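You operate a simulated robot arm through the tools that you are given. There is no shell and no other tool.

You run a simulated robot arm. Do the job below in one go: nothing can be reset, and whatever is moved stays where it is left.

JOB
Press each cap back on its own can and stand both cans in the black basket. Set down upright: white can, pink can.

It is judged by the outcome, as a careful person would: the job done as asked, and still so three seconds after it is handed in. It fails if anything else is knocked over, pushed out of place, dropped, spilled or broken. A push-on lid holds only when it is set on centred and level and pressed home; a screw cap is set on level and turned clockwise until tight.

ROBOT AND FRAMES
A 7-joint arm with a three-finger gripper, fixed in place. Base frame: the origin is at the foot of the arm, x ahead of it, y to its left, z up. Readings come in cm, degrees, newtons and seconds.
Its first joint turns from -166.0 to 166.0 degrees. Payload 2.69 kg.
The tool frame sits at the grasp point between the pads (the TCP): z along the fingers, y along the line on which they close. The tips reach 3 cm beyond it. Largest opening 12.8 cm; the body of the gripper starts 11.7 cm behind the TCP.
Orientation is that of the tool frame in the base frame, as a unit quaternion [x, y, z, w]. With the fingers straight down and closing along the base's y, the tool's x points along the base's -x, its y along +y and its z along -z.

CONTROLS
- The arm moves only by the tool move_arm. Its argument "targets" is a list of rows, each a list of 3 entries, a list of its own where there are three numbers: the shift along the base's x, y, z in m, then the turn, a rotation vector about the base's x, y, z in degrees, then the finger opening in m, from 0 to 0.128. In form: [[[x, y, z], [rx, ry, rz], grip], ...]. A call has 1 to 20 rows; each row is the pose to reach, as a shift and turn from the pose commanded when the call began. Rows are played at 5 a second. More than 5 cm and 8.6 degrees between two rows, or a gripper value outside its range, and nothing of the call is played. A pose out of reach is approached as far as the arm can. The call stops where the force on the tool passes 40 N (or 10 N more than at its start, if that is more) or the arm is blocked; 0.2 s more then pass. The fingers move at their own pace and stop on an object; they squeeze with about 45 N. The grip force told is the motor's: it shows also when the fingers shut on nothing. Time passes only in rows, and 0.2 s behind the last, so rows that repeat a pose let the fingers close. The reply holds the time, the measured pose of the TCP, the force on the tool along the base axes, the opening and the grip force, in the units named above and with some noise, with the torque about the TCP (base axes, N m) and any sound that the robot's microphone picked up, and new pictures: "views" is both (left out), scene, wrist or none.
- Cameras (640 x 400 px; columns grow to the right, rows downward): "scene" is fixed at [5.03, -65.04, 151.45]; the picture's right is [0.76, -0.65, 0.00], its down [-0.24, -0.28, -0.93] and it looks along [0.60, 0.71, -0.37] (base axes); focal length 370 px, centre (320, 200). "wrist" rides on the gripper at [5.8, 5.4, -13.1] in the tool frame; the picture's right is [-0.68, 0.74, 0.00], its down [-0.62, -0.57, -0.55] and it looks along [-0.40, -0.37, 0.84] (tool axes); focal length 234 px, centre (320, 200). There is no depth. A picture from a camera that has moved, and an enlarged one, comes with that camera's place and axes in the base frame and with its lens.
- lift_body(by): slides the trunk up (or, below 0, down) by that many cm; the arm rides with it, the base frame stays. It gives what a move gives, with no picture.
- enlarge(camera, box): a new picture of the part [left, top, right, bottom] of that camera's present view, enlarged. No time passes.
- finish_job(): hands the job in; it is judged then, once.

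Places have to be worked out from the pictures, the camera data and where the tool is seen. Open the gripper and draw the arm clear of the work before you hand the job in, unless the task says otherwise.

The tools are called after ">>>" as a command line: name --argument value ..., lists and objects as JSON in quotes. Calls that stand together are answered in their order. move_arm: Moves the arm, as the interface text tells. Its arguments: {"type":"object","properties":{"targets":{"type":"array","items":{"type":"array"}},"views":{"type":"string","enum":["both","scene","wrist","none"]}},"required":["targets"]} The other tools are called the same way: lift_body (by) slides the trunk up or down; enlarge (camera, box) takes an enlarged picture of a part of a camera's view; finish_job () hands the job in.

At the start:

```text
t: 0.0
tool_pos: [62.33, 9.76, 122.44]
tcp_rot: [0.0, 1.0, 0.0, 0.0]
force: [0.7, -0.4, -0.1]
torque: [0.0, -0.01, -0.03]
grip_width: 12.82
gripper_force: 0.1
trunk travel left (down, up): [-15.0, 20.0]
```

scene: 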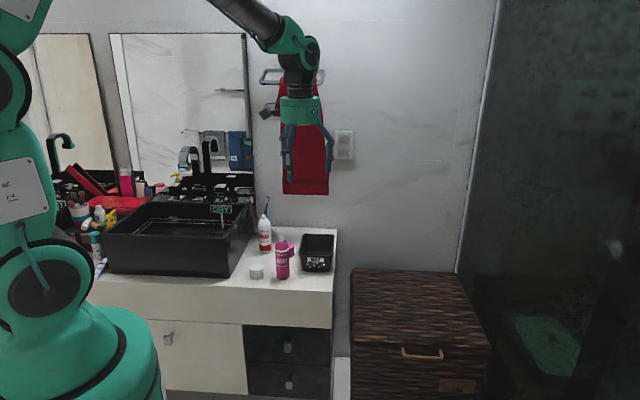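
wrist: 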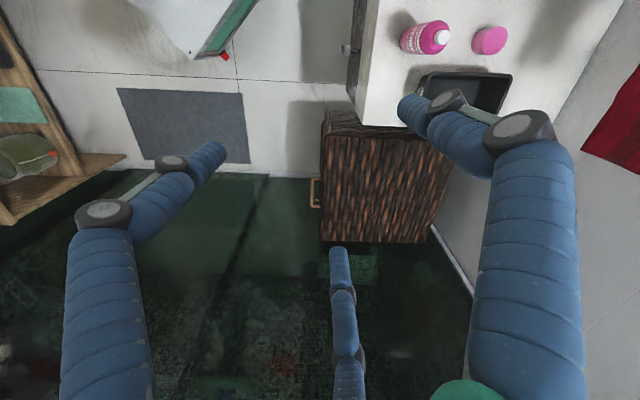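

I'll look closely at the counter area first to identify cans, caps and the basket.

>>> enlarge --camera "scene" --box '[230, 190, 350, 300]'

>>> enlarge --camera "wrist" --box '[340, 0, 580, 150]'

>>> enlarge --camera "scene" --box '[40, 120, 260, 290]'

```text
3.64 times, centred on (290, 245) of scene
camera zoom: at [5.03, -65.04, 151.45], right [0.76, -0.65, 0.0], down [-0.24, -0.28, -0.93], along [0.6, 0.71, -0.37], focal length 1347 px, centre (429, 36)
```

zoom: 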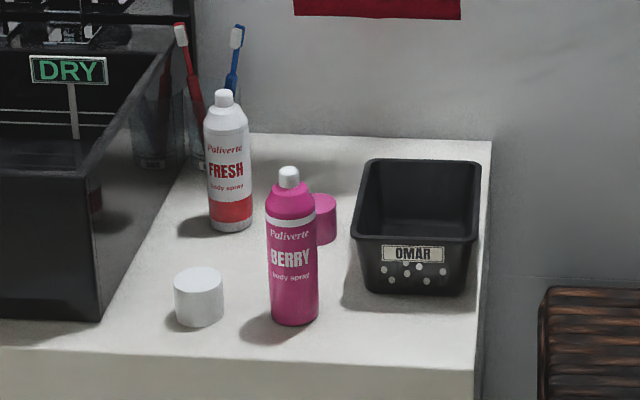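

```text
2.67 times, centred on (460, 75) of wrist
camera zoom: at [56.49, 15.08, 135.66], right [0.68, 0.74, 0.0], down [0.62, -0.57, 0.55], along [0.4, -0.37, -0.84], focal length 624 px, centre (-53, 533)
```

zoom: 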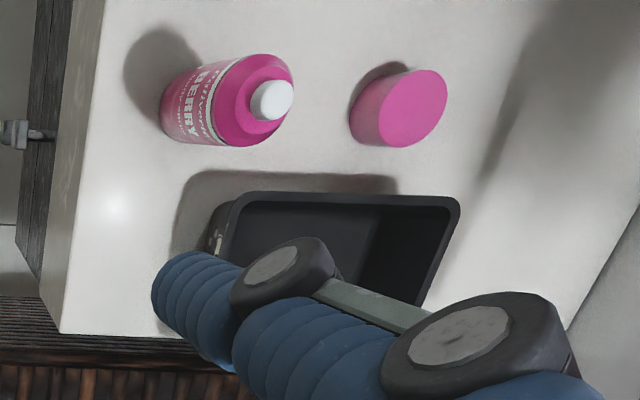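

```text
2.35 times, centred on (150, 205) of scene
camera zoom: at [5.03, -65.04, 151.45], right [0.76, -0.65, 0.0], down [-0.24, -0.28, -0.93], along [0.6, 0.71, -0.37], focal length 872 px, centre (720, 188)
```

zoom: 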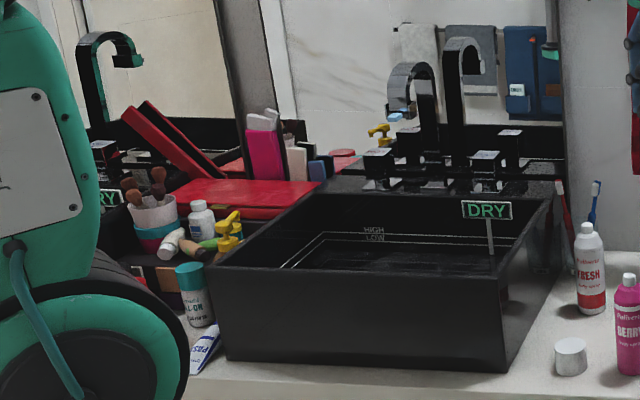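

The counter seems to be at z≈77. By my estimate the pink can is near (67.8,29.5), the pink cap near (78,41), the white can near (73,49.5), the white cap near (60.6,35.8), and the basket centre near (85,32), rotated about 45°. I'll check the gripper geometry up close before moving.

>>> enlarge --camera "scene" --box '[240, 60, 370, 200]'

>>> enlarge --camera "wrist" --box '[0, 0, 640, 400]'

```text
2.86 times, centred on (305, 130) of scene
camera zoom: at [5.03, -65.04, 151.45], right [0.76, -0.65, 0.0], down [-0.24, -0.28, -0.93], along [0.6, 0.71, -0.37], focal length 1058 px, centre (363, 400)
```

zoom: 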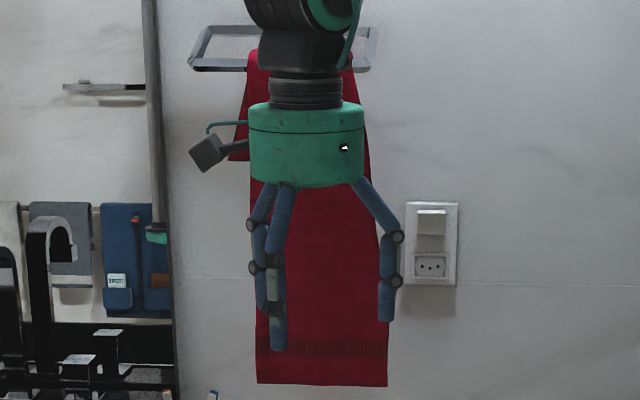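

```text
1.00 times, centred on (320, 200) of wrist (not enlarged: the box is as wide or as high as the picture)
camera zoom: at [56.49, 15.08, 135.66], right [0.68, 0.74, 0.0], down [0.62, -0.57, 0.55], along [0.4, -0.37, -0.84], focal length 234 px, centre (320, 200)
```

zoom: 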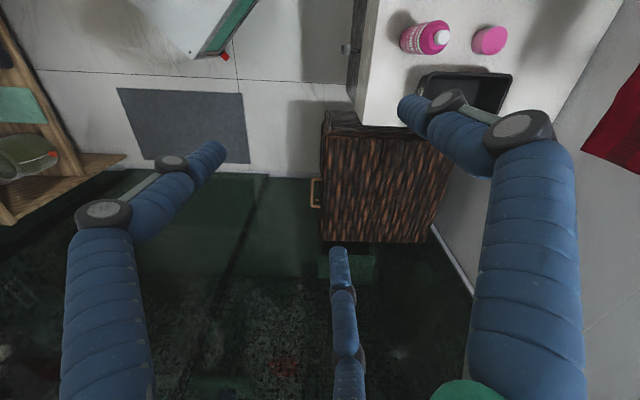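

The gripper appears to have three fingers at about 120°. I'll move over the sink side, high up, and partly close the fingers. That gives me a view of the whole counter and shows how the fingers close.

>>> move_arm --targets '[[[-0.01, 0.04, 0], [0, 0, 0], 0.128], [[-0.02, 0.08, 0], [0, 0, 0], 0.128], [[-0.03, 0.12, 0], [0, 0, 0], 0.1], [[-0.04, 0.16, 0], [0, 0, 0], 0.07], [[-0.05, 0.2, 0], [0, 0, 0], 0.07], [[-0.06, 0.24, -0.01], [0, 0, 0], 0.07], [[-0.07, 0.28, -0.02], [0, 0, 0], 0.07], [[-0.08, 0.32, -0.03], [0, 0, 0], 0.07], [[-0.09, 0.36, -0.04], [0, 0, 0], 0.07], [[-0.09, 0.4, -0.05], [0, 0, 0], 0.07], [[-0.09, 0.4, -0.05], [0, 0, 0], 0.07]]'

```text
t: 2.4
tool_pos: [53.34, 49.83, 117.51]
tcp_rot: [0.001, 1.0, -0.001, 0.001]
force: [0.1, 0.4, 0.0]
torque: [-0.1, 0.0, 0.01]
grip_width: 6.98
gripper_force: 0.2
trunk travel left (down, up): [-15.0, 20.0]
camera wrist: at [47.39, 55.2, 130.61], right [0.68, 0.74, 0.0], down [0.62, -0.56, 0.55], along [0.4, -0.37, -0.84], focal length 234 px, centre (320, 200)
```

scene: 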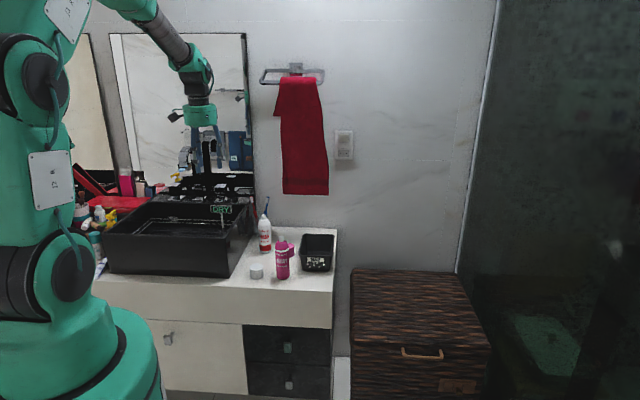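
wrist: 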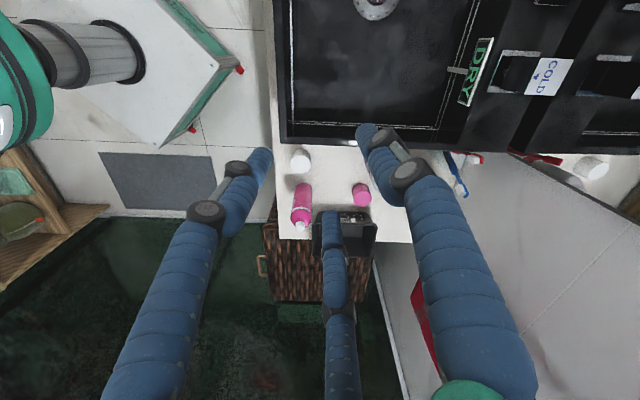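

The fingers are radial and centric: one along tool +y, two at ±120°. I'll enlarge the wrist view for a second set of sight lines.

>>> enlarge --camera "wrist" --box '[270, 130, 430, 250]'

>>> enlarge --camera "wrist" --box '[400, 100, 560, 220]'

```text
3.33 times, centred on (350, 190) of wrist
camera zoom: at [47.39, 55.2, 130.61], right [0.68, 0.74, 0.0], down [0.62, -0.56, 0.55], along [0.4, -0.37, -0.84], focal length 781 px, centre (220, 233)
```

zoom: 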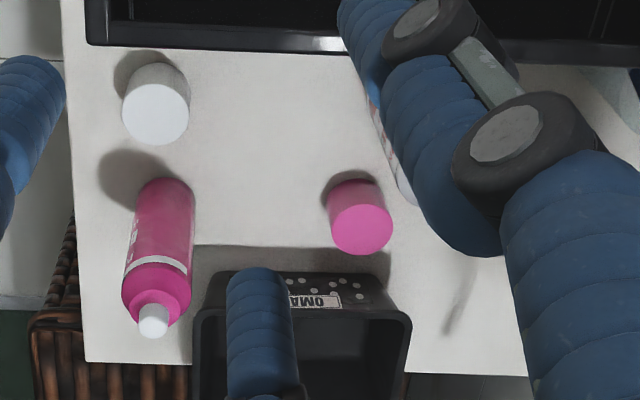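

```text
3.33 times, centred on (480, 160) of wrist
camera zoom: at [47.39, 55.2, 130.61], right [0.68, 0.74, 0.0], down [0.62, -0.56, 0.55], along [0.4, -0.37, -0.84], focal length 781 px, centre (-213, 333)
```

zoom: 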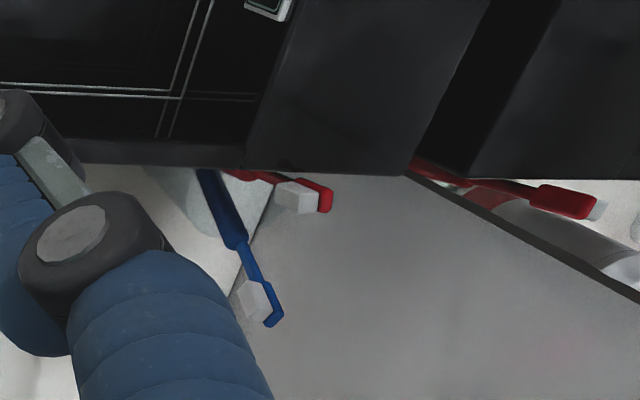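

The second view agrees: white cap ≈(61,36.1), pink cap ≈(78.4,41.1), white can ≈(73,49.4), blue toothbrush tip ≈(81,59,95). I'll rotate −71° so no finger points at the pink can, and move above the white cap at z≈98 to check alignment.

>>> move_arm --targets '[[[0.008, -0.015, -0.01], [0, 0, -7.9], 0.07], [[0.016, -0.03, -0.03], [0, 0, -15.8], 0.07], [[0.024, -0.045, -0.05], [0, 0, -23.7], 0.07], [[0.032, -0.06, -0.07], [0, 0, -31.6], 0.07], [[0.04, -0.075, -0.09], [0, 0, -39.5], 0.07], [[0.048, -0.09, -0.11], [0, 0, -47.4], 0.07], [[0.056, -0.105, -0.13], [0, 0, -55.3], 0.07], [[0.064, -0.12, -0.15], [0, 0, -63.2], 0.07], [[0.077, -0.137, -0.17], [0, 0, -71], 0.07], [[0.077, -0.137, -0.17], [0, 0, -71], 0.07]]'

```text
t: 4.6
tool_pos: [61.2, 36.05, 100.46]
tcp_rot: [0.581, 0.814, 0.0, 0.0]
force: [-0.4, 0.0, -0.4]
torque: [0.02, 0.07, 0.0]
grip_width: 7.03
gripper_force: 0.1
trunk travel left (down, up): [-15.0, 20.0]
camera wrist: at [64.35, 43.28, 113.52], right [0.92, -0.4, 0.0], down [-0.33, -0.77, 0.55], along [-0.22, -0.5, -0.84], focal length 234 px, centre (320, 200)
```

scene: 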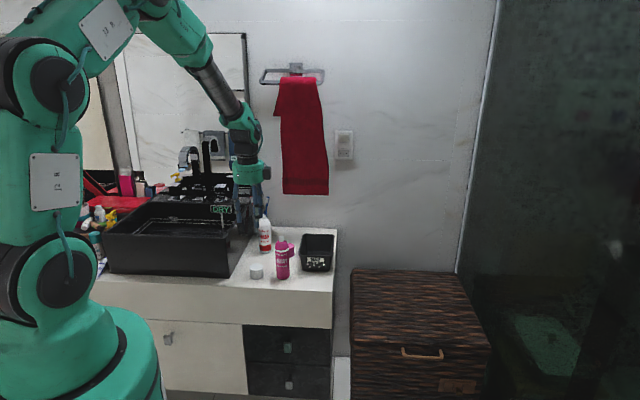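
wrist: 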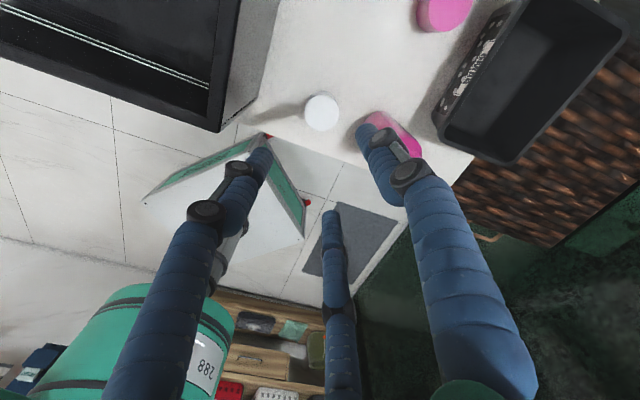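

>>> enlarge --camera "wrist" --box '[240, 0, 480, 160]'

```text
2.50 times, centred on (360, 80) of wrist
camera zoom: at [64.35, 43.28, 113.52], right [0.92, -0.4, 0.0], down [-0.33, -0.77, 0.55], along [-0.22, -0.5, -0.84], focal length 585 px, centre (220, 500)
```

zoom: 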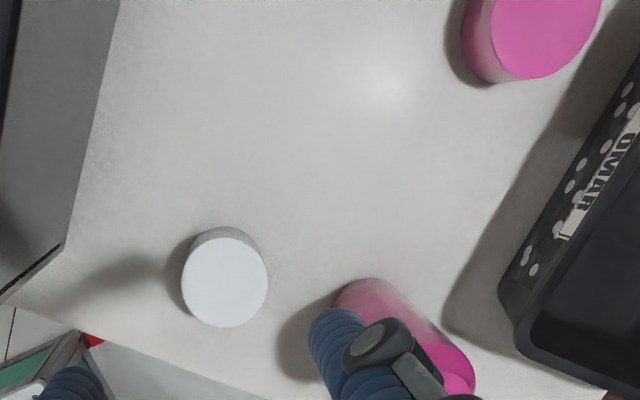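

White cap centre refined to ≈(61.4,36.4) with its top near z≈80.6. I'll descend to TCP z≈81.2, which keeps the tips above the cap's lower edge, then close.

>>> move_arm --targets '[[[0.002, 0.0035, -0.04], [0, 0, 0], 0.07], [[0.002, 0.0035, -0.08], [0, 0, 0], 0.07], [[0.002, 0.0035, -0.12], [0, 0, 0], 0.07], [[0.002, 0.0035, -0.15], [0, 0, 0], 0.07], [[0.002, 0.0035, -0.165], [0, 0, 0], 0.07], [[0.002, 0.0035, -0.165], [0, 0, 0], 0.07]]'

```text
t: 6.0
tool_pos: [61.36, 36.38, 84.1]
tcp_rot: [0.581, 0.814, 0.0, 0.0]
force: [0.0, -0.5, 0.1]
torque: [0.01, 0.04, 0.01]
grip_width: 6.99
gripper_force: 0.0
trunk travel left (down, up): [-15.0, 20.0]
camera wrist: at [64.46, 43.57, 97.09], right [0.92, -0.4, 0.0], down [-0.33, -0.77, 0.55], along [-0.22, -0.5, -0.84], focal length 234 px, centre (320, 200)
```

scene: 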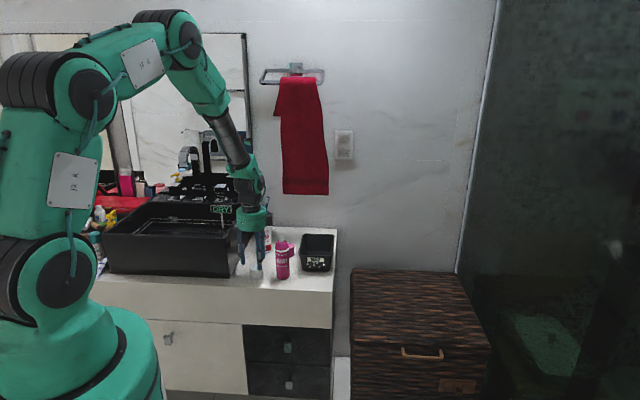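
wrist: 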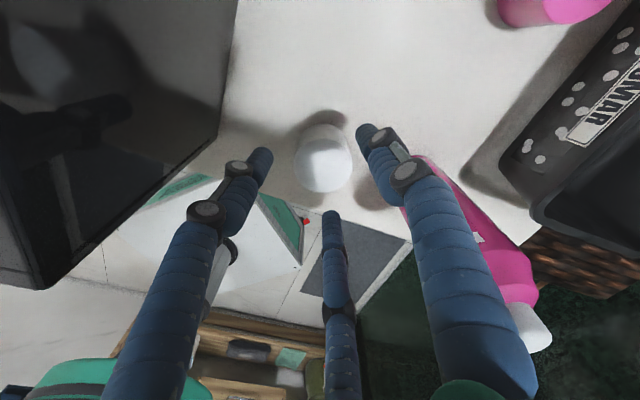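

The cap sits well centred between the tips. I'll descend the last 2.8 cm and close.

>>> move_arm --targets '[[[0, 0, -0.015], [0, 0, 0], 0.07], [[0, 0, -0.028], [0, 0, 0], 0.07], [[0, 0, -0.028], [0, 0, 0], 0.055], [[0, 0, -0.028], [0, 0, 0], 0.04], [[0, 0, -0.028], [0, 0, 0], 0.04], [[0, 0, -0.028], [0, 0, 0], 0.04]]'

```text
t: 7.4
tool_pos: [61.34, 36.45, 81.25]
tcp_rot: [0.58, 0.814, 0.0, 0.0]
force: [-0.6, 0.3, 0.1]
torque: [0.03, 0.01, 0.02]
grip_width: 4.5
gripper_force: 44.9
trunk travel left (down, up): [-15.0, 20.0]
camera wrist: at [64.4, 43.65, 94.29], right [0.92, -0.4, 0.0], down [-0.33, -0.77, 0.55], along [-0.22, -0.5, -0.84], focal length 234 px, centre (320, 200)
```

scene: 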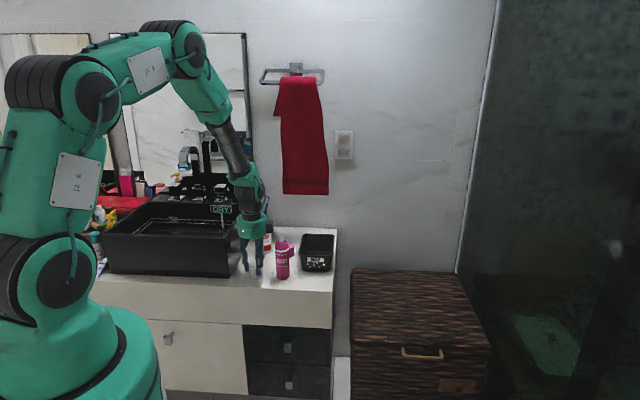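
wrist: 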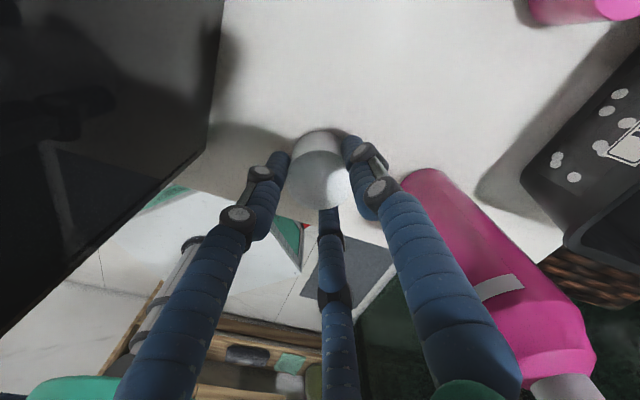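

Cap gripped (4.5 cm). I'll lift it and go above the white can with clearance, then check alignment in both cameras.

>>> move_arm --targets '[[[0, 0, 0.03], [0, 0, 0], 0.04], [[0, 0, 0.07], [0, 0, 0], 0.04], [[0, 0, 0.11], [0, 0, 0], 0.04], [[0, 0, 0.15], [0, 0, 0], 0.04], [[0, 0, 0.19], [0, 0, 0], 0.04], [[0, 0, 0.22], [0, 0, 0], 0.04], [[0.02, 0.022, 0.24], [0, 0, 0], 0.04], [[0.045, 0.05, 0.24], [0, 0, 0], 0.04], [[0.07, 0.078, 0.24], [0, 0, 0], 0.04], [[0.095, 0.105, 0.24], [0, 0, 0], 0.04], [[0.1166, 0.1295, 0.24], [0, 0, 0], 0.04], [[0.1166, 0.1295, 0.24], [0, 0, 0], 0.04]]'

```text
t: 10.0
tool_pos: [72.96, 49.41, 105.19]
tcp_rot: [0.58, 0.814, 0.0, 0.001]
force: [-0.2, 0.9, -1.2]
torque: [-0.02, 0.01, 0.01]
grip_width: 4.52
gripper_force: 45.0
trunk travel left (down, up): [-15.0, 20.0]
camera wrist: at [76.15, 56.66, 118.3], right [0.92, -0.4, 0.0], down [-0.33, -0.77, 0.55], along [-0.22, -0.5, -0.84], focal length 234 px, centre (320, 200)
```

scene: 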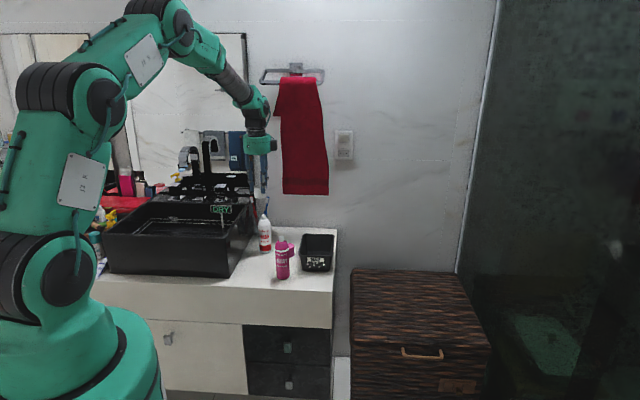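
wrist: 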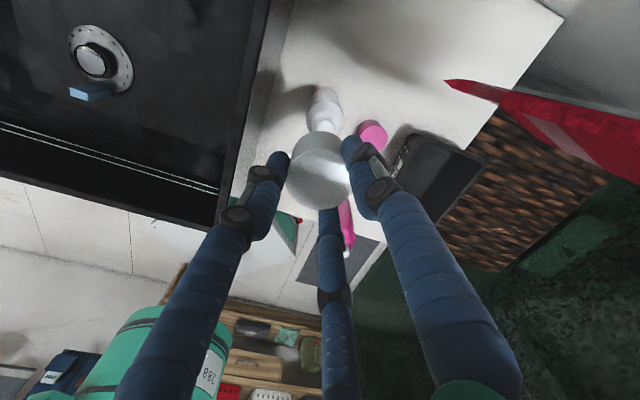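

>>> enlarge --camera "scene" --box '[220, 130, 310, 260]'

>>> enlarge --camera "wrist" --box '[250, 70, 400, 220]'

```text
3.08 times, centred on (265, 195) of scene
camera zoom: at [5.03, -65.04, 151.45], right [0.76, -0.65, 0.0], down [-0.24, -0.28, -0.93], along [0.6, 0.71, -0.37], focal length 1140 px, centre (489, 215)
```

zoom: 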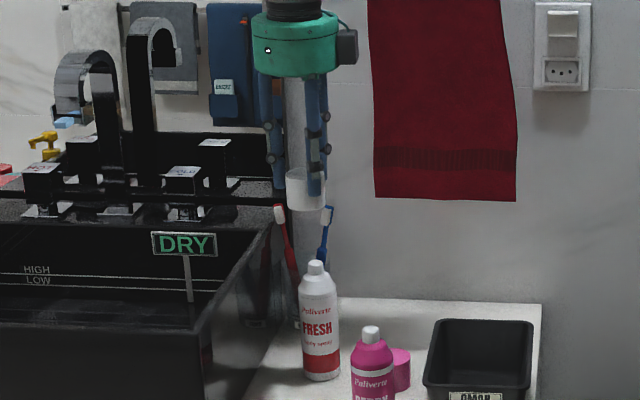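

```text
2.67 times, centred on (325, 145) of wrist
camera zoom: at [76.15, 56.66, 118.3], right [0.92, -0.4, 0.0], down [-0.33, -0.77, 0.55], along [-0.22, -0.5, -0.84], focal length 624 px, centre (307, 347)
```

zoom: 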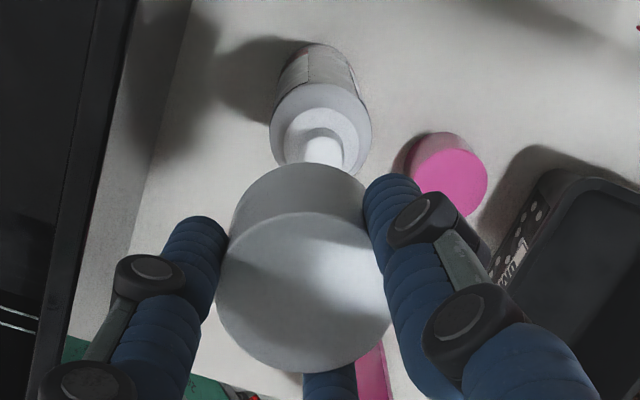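

I need more precise alignment data, so I'm zooming tighter on the held cap and the white can.

>>> enlarge --camera "scene" --box '[248, 172, 284, 202]'

>>> enlarge --camera "scene" --box '[246, 204, 286, 264]'

>>> enlarge --camera "wrist" --box '[280, 80, 370, 220]'

```text
13.33 times, centred on (266, 187) of scene
camera zoom: at [5.03, -65.04, 151.45], right [0.76, -0.65, 0.0], down [-0.24, -0.28, -0.93], along [0.6, 0.71, -0.37], focal length 4939 px, centre (1040, 373)
```

zoom: 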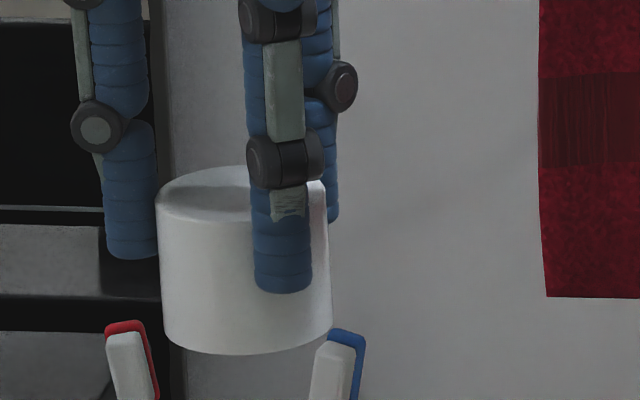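

```text
6.67 times, centred on (266, 234) of scene
camera zoom: at [5.03, -65.04, 151.45], right [0.76, -0.65, 0.0], down [-0.24, -0.28, -0.93], along [0.6, 0.71, -0.37], focal length 2469 px, centre (680, -27)
```

zoom: 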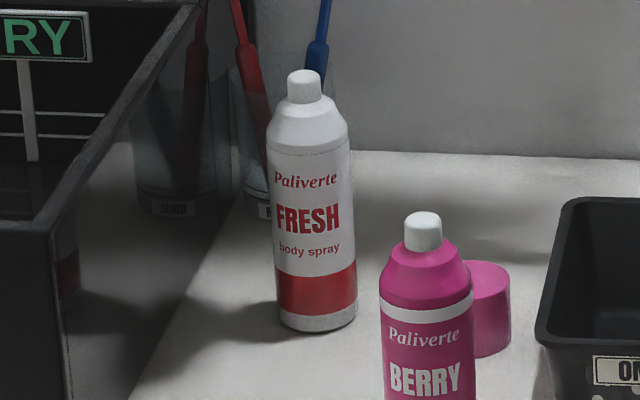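

```text
2.86 times, centred on (325, 150) of wrist
camera zoom: at [76.15, 56.66, 118.3], right [0.92, -0.4, 0.0], down [-0.33, -0.77, 0.55], along [-0.22, -0.5, -0.84], focal length 669 px, centre (306, 343)
```

zoom: 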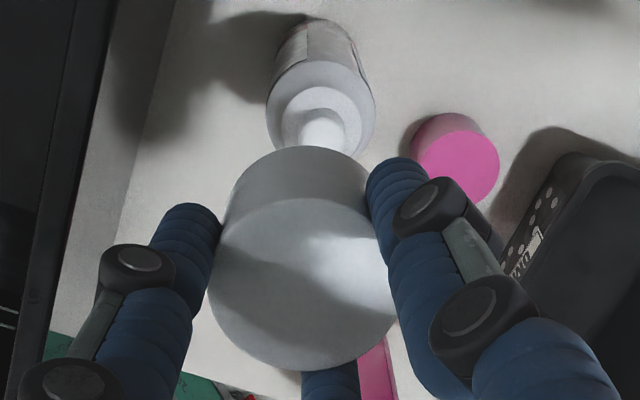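

Analysis: the cap bottom is ≈5.4 cm below TCP (counter ≈75.7), and the can's nozzle top is ≈91.7. The can axis is about 0.75 cm in +x from the current TCP. I'll shift and lower to about 2.5 cm above the nozzle, then re-check.

>>> move_arm --targets '[[[0.0078, 0.0005, -0.01], [0, 0, 0], 0.04], [[0.0078, 0.0005, -0.03], [0, 0, 0], 0.04], [[0.0078, 0.0005, -0.05], [0, 0, 0], 0.04], [[0.0078, 0.0005, -0.05], [0, 0, 0], 0.04]]'

>>> enlarge --camera "scene" --box '[240, 184, 288, 216]'

>>> enlarge --camera "scene" --box '[246, 204, 286, 264]'

>>> enlarge --camera "wrist" --box '[270, 90, 370, 220]'

```text
t: 11.0
tool_pos: [73.82, 49.37, 100.18]
tcp_rot: [0.581, 0.814, 0.0, 0.0]
force: [-0.7, 0.5, -0.1]
torque: [0.01, 0.01, 0.02]
grip_width: 4.52
gripper_force: 44.9
trunk travel left (down, up): [-15.0, 20.0]
camera wrist: at [76.87, 56.63, 113.36], right [0.92, -0.4, 0.0], down [-0.33, -0.77, 0.55], along [-0.22, -0.5, -0.84], focal length 234 px, centre (320, 200)
```

scene: 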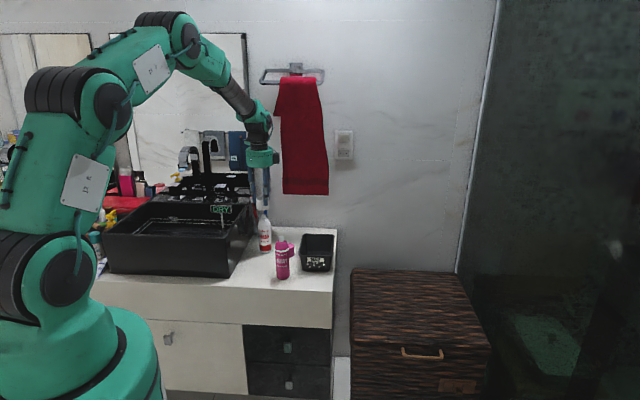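
wrist: 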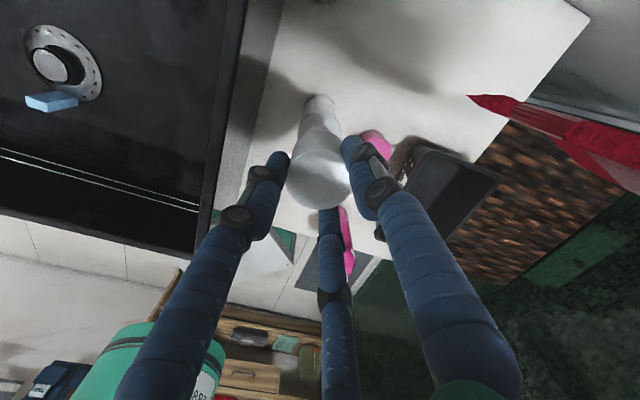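

```text
12.50 times, centred on (264, 200) of scene
camera zoom: at [5.03, -65.04, 151.45], right [0.76, -0.65, 0.0], down [-0.24, -0.28, -0.93], along [0.6, 0.71, -0.37], focal length 4630 px, centre (1020, 200)
```

zoom: 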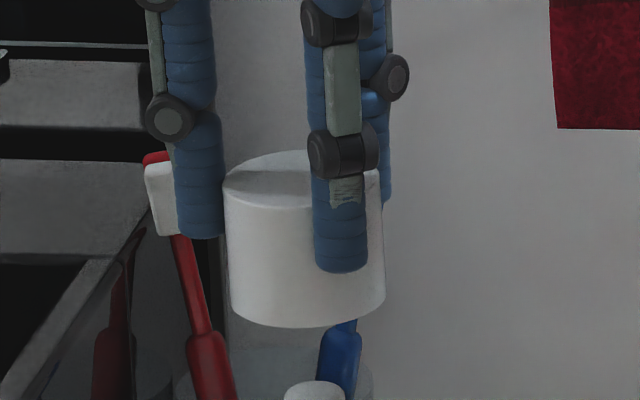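

```text
6.67 times, centred on (266, 234) of scene
camera zoom: at [5.03, -65.04, 151.45], right [0.76, -0.65, 0.0], down [-0.24, -0.28, -0.93], along [0.6, 0.71, -0.37], focal length 2469 px, centre (680, -27)
```

zoom: 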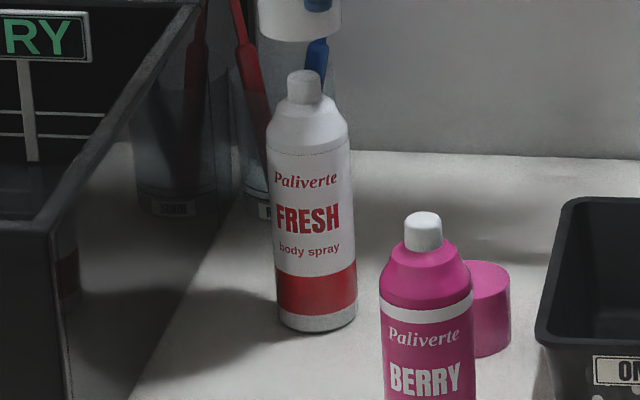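

```text
3.08 times, centred on (320, 155) of wrist
camera zoom: at [76.87, 56.63, 113.36], right [0.92, -0.4, 0.0], down [-0.33, -0.77, 0.55], along [-0.22, -0.5, -0.84], focal length 720 px, centre (320, 338)
```

zoom: 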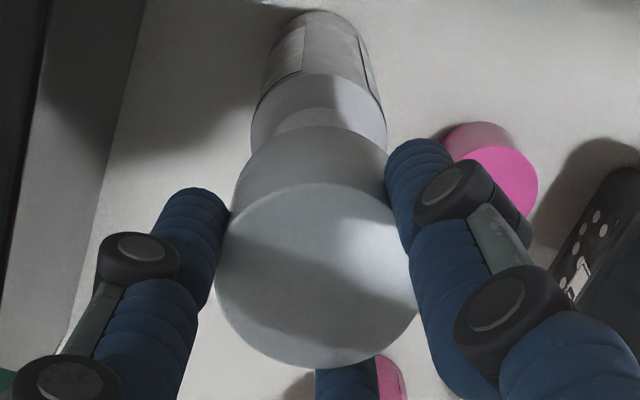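

Scene alignment is within ~0.1 cm laterally, and the wrist view shows it within ~0.2 cm fore-aft. I'll nudge slightly and lower so the nozzle just enters the cap, then compare the cap rim with the shoulder.

>>> move_arm --targets '[[[0.0003, -0.001, -0.015], [0, 0, 0], 0.04], [[0.0003, -0.001, -0.03], [0, 0, 0], 0.04], [[0.0003, -0.001, -0.042], [0, 0, 0], 0.04], [[0.0003, -0.001, -0.042], [0, 0, 0], 0.04]]'

>>> enlarge --camera "scene" --box '[246, 190, 286, 260]'

>>> enlarge --camera "wrist" --box '[270, 90, 370, 220]'

```text
t: 12.0
tool_pos: [73.7, 49.31, 95.95]
tcp_rot: [0.581, 0.814, 0.0, -0.001]
force: [0.9, -0.3, -1.1]
torque: [-0.03, 0.02, -0.01]
grip_width: 4.51
gripper_force: 44.7
trunk travel left (down, up): [-15.0, 20.0]
camera wrist: at [76.9, 56.53, 109.11], right [0.92, -0.4, 0.0], down [-0.33, -0.77, 0.55], along [-0.22, -0.5, -0.84], focal length 234 px, centre (320, 200)
```

scene: 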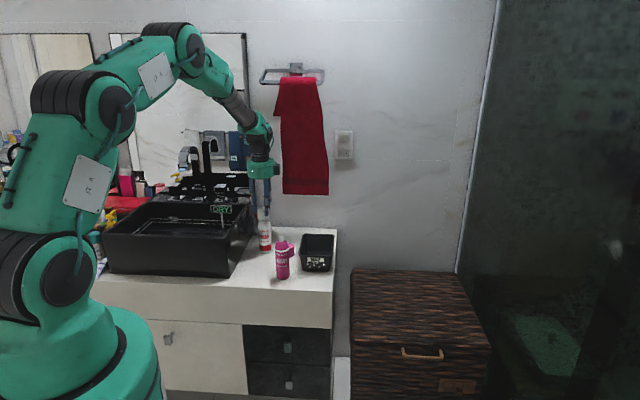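
wrist: 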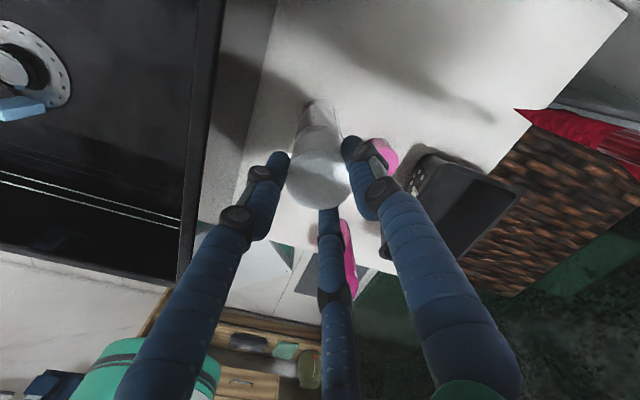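

```text
5.71 times, centred on (266, 225) of scene
camera zoom: at [5.03, -65.04, 151.45], right [0.76, -0.65, 0.0], down [-0.24, -0.28, -0.93], along [0.6, 0.71, -0.37], focal length 2117 px, centre (629, 57)
```

zoom: 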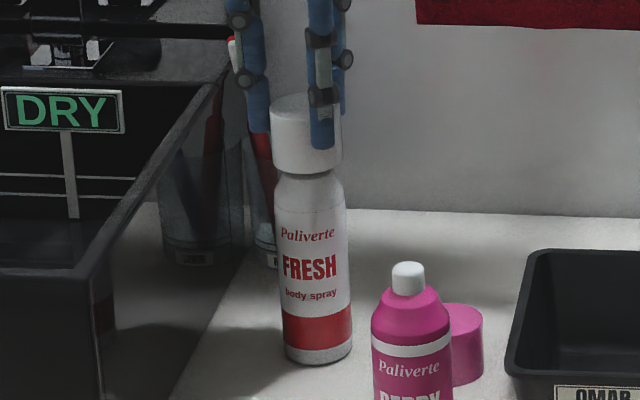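

```text
3.08 times, centred on (320, 155) of wrist
camera zoom: at [76.9, 56.53, 109.11], right [0.92, -0.4, 0.0], down [-0.33, -0.77, 0.55], along [-0.22, -0.5, -0.84], focal length 720 px, centre (320, 338)
```

zoom: 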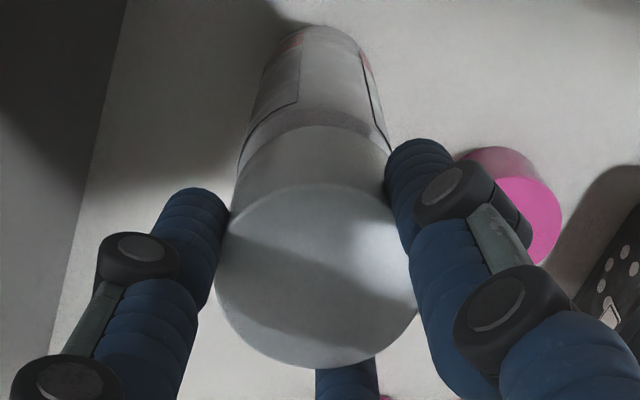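

>>> enlarge --camera "scene" --box '[252, 204, 280, 226]'

>>> enlarge --camera "wrist" --box '[295, 90, 350, 150]'

>>> enlarge --camera "scene" --box '[252, 220, 280, 256]'

```text
16.00 times, centred on (266, 215) of scene
camera zoom: at [5.03, -65.04, 151.45], right [0.76, -0.65, 0.0], down [-0.24, -0.28, -0.93], along [0.6, 0.71, -0.37], focal length 5926 px, centre (1184, -40)
```

zoom: 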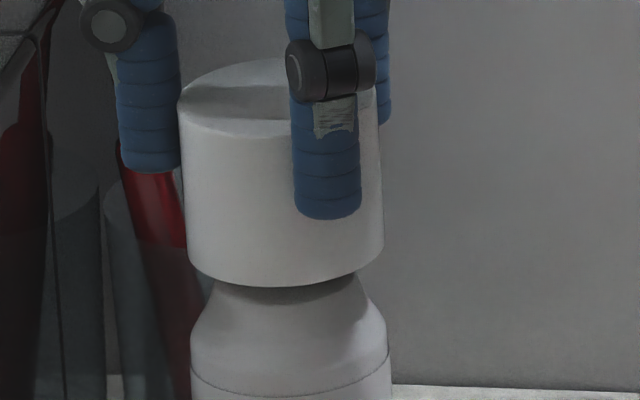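

```text
6.67 times, centred on (322, 120) of wrist
camera zoom: at [76.9, 56.53, 109.11], right [0.92, -0.4, 0.0], down [-0.33, -0.77, 0.55], along [-0.22, -0.5, -0.84], focal length 1561 px, centre (303, 733)
```

zoom: 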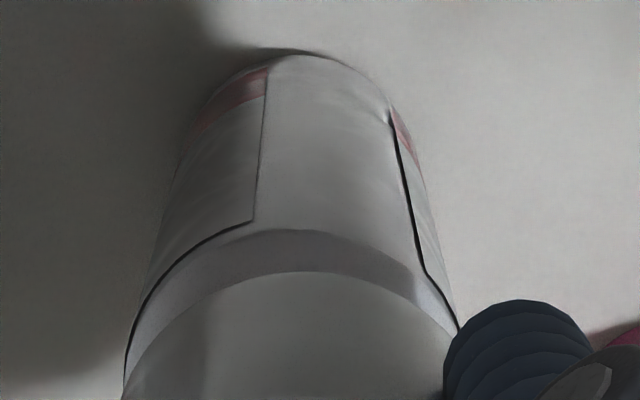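

```text
11.11 times, centred on (266, 238) of scene
camera zoom: at [5.03, -65.04, 151.45], right [0.76, -0.65, 0.0], down [-0.24, -0.28, -0.93], along [0.6, 0.71, -0.37], focal length 4116 px, centre (920, -222)
```

zoom: 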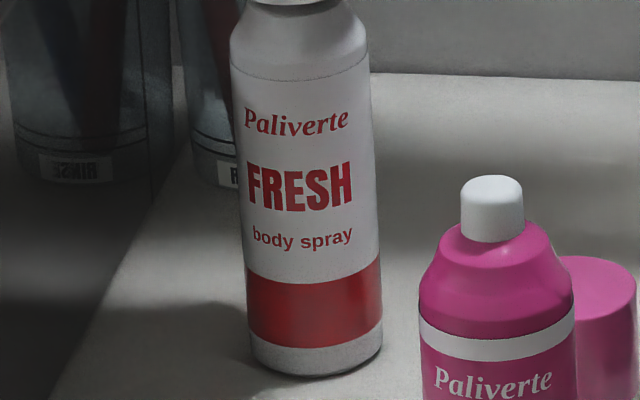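

Cap and can axes now agree within ~1 mm in both views. I'll press straight down slowly, watching force and sound.

>>> move_arm --targets '[[[0, 0, -0.004], [0, 0, 0], 0.04], [[0, 0, -0.008], [0, 0, 0], 0.04], [[0, 0, -0.012], [0, 0, 0], 0.04], [[0, 0, -0.015], [0, 0, 0], 0.04], [[0, 0, -0.018], [0, 0, 0], 0.04], [[0, 0, -0.02], [0, 0, 0], 0.04], [[0, 0, -0.022], [0, 0, 0], 0.04]]'

>>> enlarge --camera "scene" --box '[252, 204, 280, 226]'

```text
t: 13.6
tool_pos: [73.88, 49.24, 94.39]
tcp_rot: [0.581, 0.814, 0.003, 0.001]
force: [-2.0, -2.5, 34.8]
torque: [-0.35, 0.42, -0.01]
grip_width: 4.52
gripper_force: 44.5
trunk travel left (down, up): [-15.0, 20.0]
heard: snap
camera wrist: at [76.83, 56.52, 107.53], right [0.92, -0.4, 0.0], down [-0.34, -0.77, 0.54], along [-0.21, -0.5, -0.84], focal length 234 px, centre (320, 200)
```

scene: 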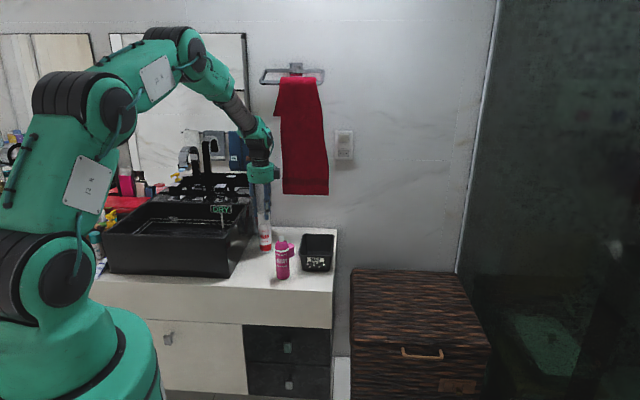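
wrist: 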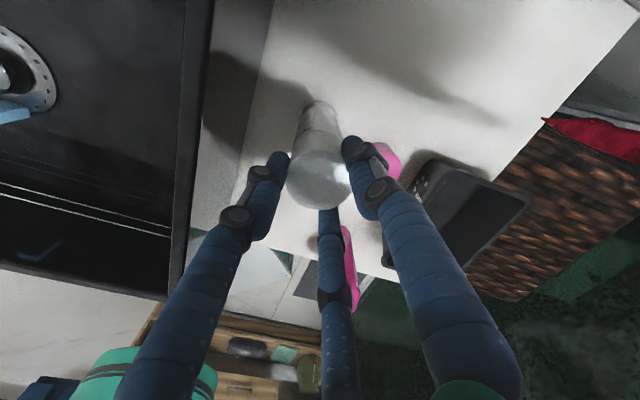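

```text
16.00 times, centred on (266, 215) of scene
camera zoom: at [5.03, -65.04, 151.45], right [0.76, -0.65, 0.0], down [-0.24, -0.28, -0.93], along [0.6, 0.71, -0.37], focal length 5926 px, centre (1184, -40)
```

zoom: 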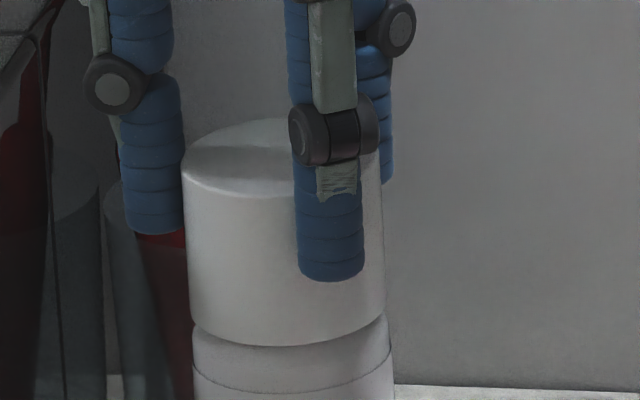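

A snap was heard and the cap looks level and seated. I'll ease off, open the gripper and inspect.

>>> move_arm --targets '[[[0, 0, 0.003], [0, 0, 0], 0.04], [[0, 0, 0.003], [0, 0, 0], 0.07], [[0, 0, 0.003], [0, 0, 0], 0.07], [[0, 0, 0.003], [0, 0, 0], 0.07]]'

>>> enlarge --camera "scene" --box '[252, 204, 280, 226]'

>>> enlarge --camera "wrist" --box '[250, 80, 390, 220]'

```text
t: 14.6
tool_pos: [73.69, 49.21, 94.1]
tcp_rot: [0.58, 0.814, -0.001, -0.001]
force: [-0.8, 0.1, 0.5]
torque: [-0.02, -0.06, -0.03]
grip_width: 7.0
gripper_force: 0.0
trunk travel left (down, up): [-15.0, 20.0]
camera wrist: at [76.83, 56.54, 107.2], right [0.92, -0.4, 0.0], down [-0.33, -0.77, 0.55], along [-0.22, -0.5, -0.84], focal length 234 px, centre (320, 200)
```

scene: 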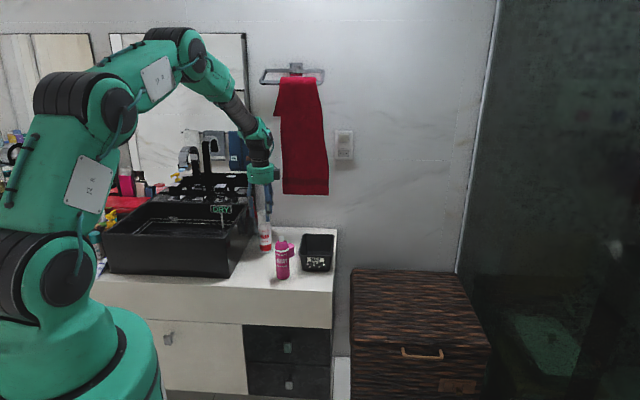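
wrist: 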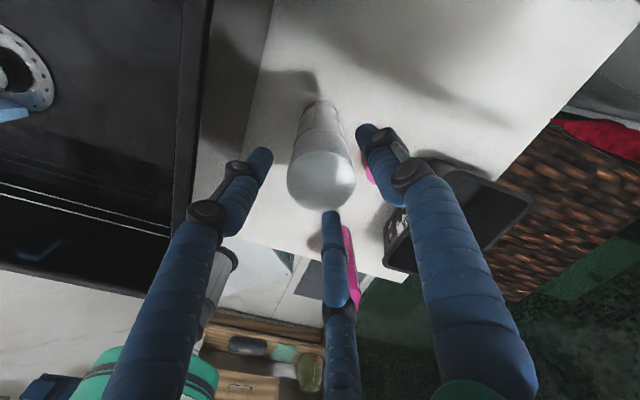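

```text
16.00 times, centred on (266, 215) of scene
camera zoom: at [5.03, -65.04, 151.45], right [0.76, -0.65, 0.0], down [-0.24, -0.28, -0.93], along [0.6, 0.71, -0.37], focal length 5926 px, centre (1184, -40)
```

zoom: 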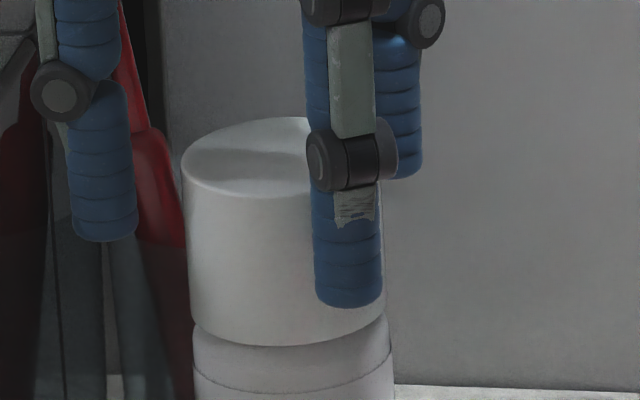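

```text
2.86 times, centred on (320, 150) of wrist
camera zoom: at [76.83, 56.54, 107.2], right [0.92, -0.4, 0.0], down [-0.33, -0.77, 0.55], along [-0.22, -0.5, -0.84], focal length 669 px, centre (320, 343)
```

zoom: 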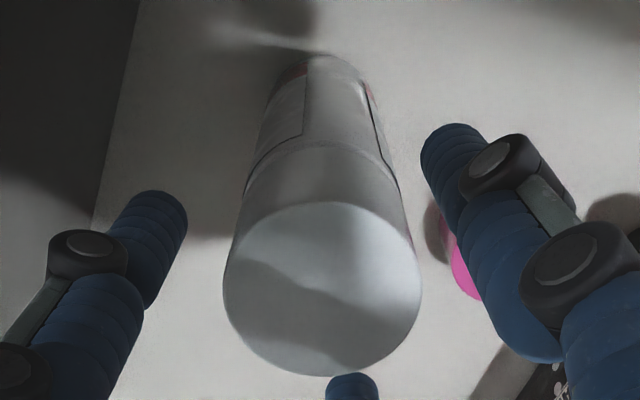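

The cap stays on, level. I'll descend around the can body and grip it, keeping the tips above basket-rim height.

>>> move_arm --targets '[[[0, 0, -0.02], [0, 0, 0], 0.07], [[0, 0, -0.045], [0, 0, 0], 0.07], [[0, 0, -0.07], [0, 0, 0], 0.07], [[0, 0, -0.086], [0, 0, 0], 0.07], [[0, 0, -0.086], [0, 0, 0], 0.06], [[0, 0, -0.086], [0, 0, 0], 0.04], [[0, 0, -0.086], [0, 0, 0], 0.04], [[0, 0, -0.086], [0, 0, 0], 0.04]]'

>>> enlarge --camera "scene" --box '[230, 190, 350, 300]'

```text
t: 16.4
tool_pos: [73.85, 49.41, 85.6]
tcp_rot: [0.58, 0.814, 0.0, 0.0]
force: [-0.2, 1.2, 2.4]
torque: [0.08, -0.08, -0.01]
grip_width: 4.63
gripper_force: 45.5
trunk travel left (down, up): [-15.0, 20.0]
camera wrist: at [76.9, 56.64, 98.68], right [0.92, -0.4, 0.0], down [-0.33, -0.77, 0.55], along [-0.22, -0.5, -0.84], focal length 234 px, centre (320, 200)
```

scene: 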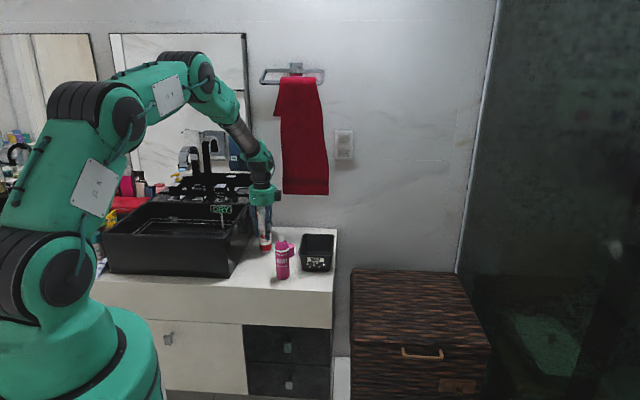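
wrist: 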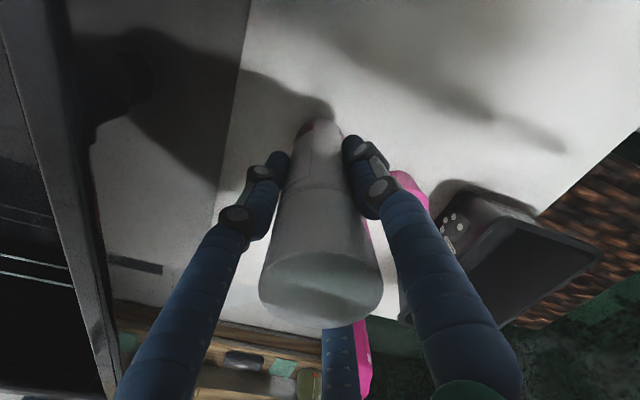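

```text
3.64 times, centred on (290, 245) of scene
camera zoom: at [5.03, -65.04, 151.45], right [0.76, -0.65, 0.0], down [-0.24, -0.28, -0.93], along [0.6, 0.71, -0.37], focal length 1347 px, centre (429, 36)
```

zoom: 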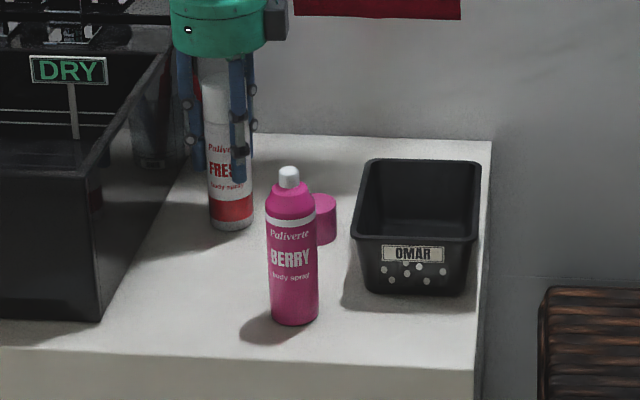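

The white can is gripped (4.63 cm). I'll lift 12 cm and carry it over the back half of the basket, then look down.

>>> move_arm --targets '[[[0, 0, 0.015], [0, 0, 0], 0.04], [[0, 0, 0.04], [0, 0, 0], 0.04], [[0, 0, 0.07], [0, 0, 0], 0.04], [[0, 0, 0.1], [0, 0, 0], 0.04], [[0, 0, 0.12], [0, 0, 0], 0.04], [[0.02, -0.023, 0.12], [0, 0, 0], 0.04], [[0.04, -0.046, 0.12], [0, 0, 0], 0.04], [[0.06, -0.069, 0.12], [0, 0, 0], 0.04], [[0.08, -0.092, 0.12], [0, 0, 0], 0.04], [[0.1, -0.115, 0.12], [0, 0, 0], 0.04], [[0.12, -0.138, 0.12], [0, 0, 0], 0.04], [[0.1375, -0.159, 0.12], [0, 0, 0], 0.04], [[0.1375, -0.159, 0.12], [0, 0, 0], 0.04]]'

>>> enlarge --camera "scene" --box '[230, 160, 350, 300]'

>>> enlarge --camera "wrist" --box '[200, 0, 520, 240]'

```text
t: 19.2
tool_pos: [87.54, 33.47, 97.52]
tcp_rot: [0.58, 0.815, 0.001, -0.001]
force: [-0.5, 1.3, -2.3]
torque: [-0.09, -0.04, 0.11]
grip_width: 4.62
gripper_force: 45.0
trunk travel left (down, up): [-15.0, 20.0]
camera wrist: at [90.62, 40.6, 110.58], right [0.92, -0.4, 0.0], down [-0.33, -0.77, 0.55], along [-0.22, -0.5, -0.84], focal length 234 px, centre (320, 200)
```

scene: 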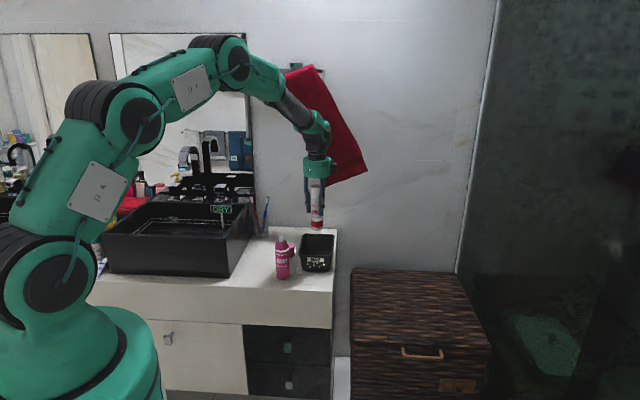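
wrist: 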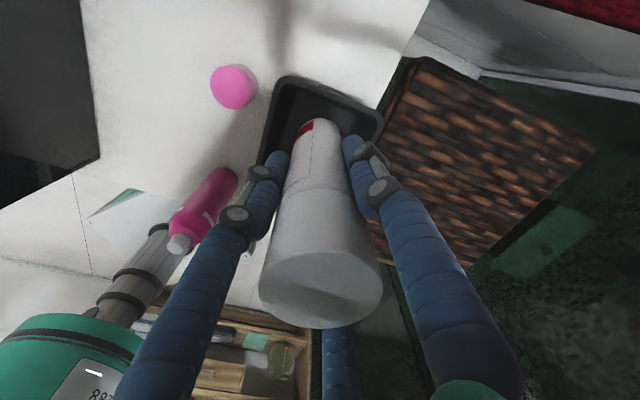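

```text
2.86 times, centred on (290, 230) of scene
camera zoom: at [5.03, -65.04, 151.45], right [0.76, -0.65, 0.0], down [-0.24, -0.28, -0.93], along [0.6, 0.71, -0.37], focal length 1058 px, centre (406, 114)
```

zoom: 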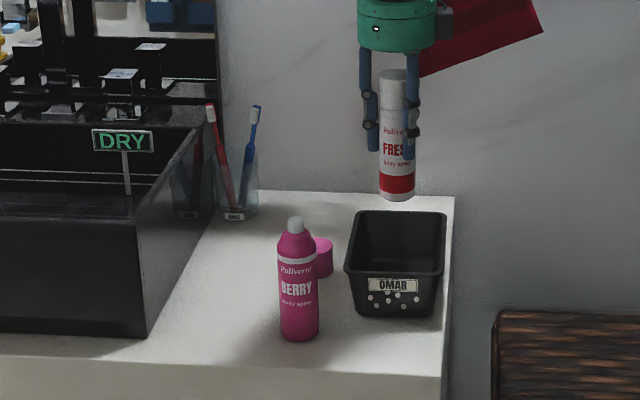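

```text
1.67 times, centred on (360, 120) of wrist
camera zoom: at [90.62, 40.6, 110.58], right [0.92, -0.4, 0.0], down [-0.33, -0.77, 0.55], along [-0.22, -0.5, -0.84], focal length 390 px, centre (253, 333)
```

zoom: 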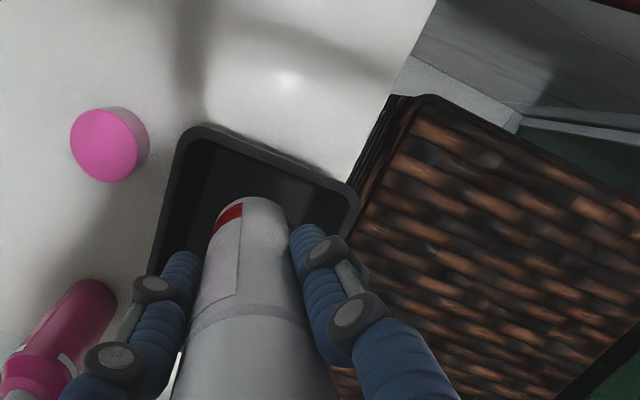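

The towel on the wall appears displaced in the scene view. I need to look at that closely before anything else.

>>> enlarge --camera "scene" --box '[220, 20, 400, 200]'

>>> enlarge --camera "wrist" --box '[400, 0, 640, 150]'

```text
2.22 times, centred on (310, 110) of scene
camera zoom: at [5.03, -65.04, 151.45], right [0.76, -0.65, 0.0], down [-0.24, -0.28, -0.93], along [0.6, 0.71, -0.37], focal length 823 px, centre (342, 400)
```

zoom: 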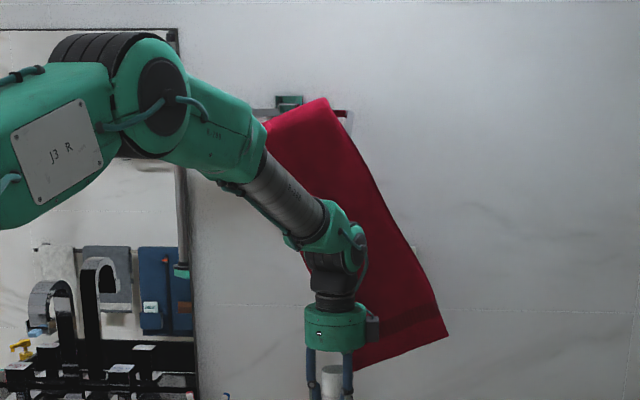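

```text
2.67 times, centred on (520, 75) of wrist
camera zoom: at [90.62, 40.6, 110.58], right [0.92, -0.4, 0.0], down [-0.33, -0.77, 0.55], along [-0.22, -0.5, -0.84], focal length 624 px, centre (-213, 533)
```

zoom: 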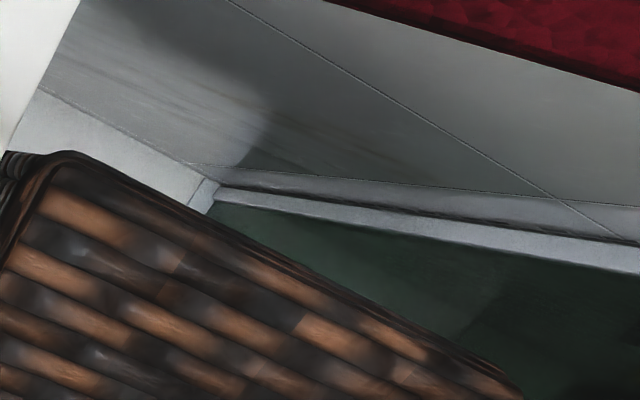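

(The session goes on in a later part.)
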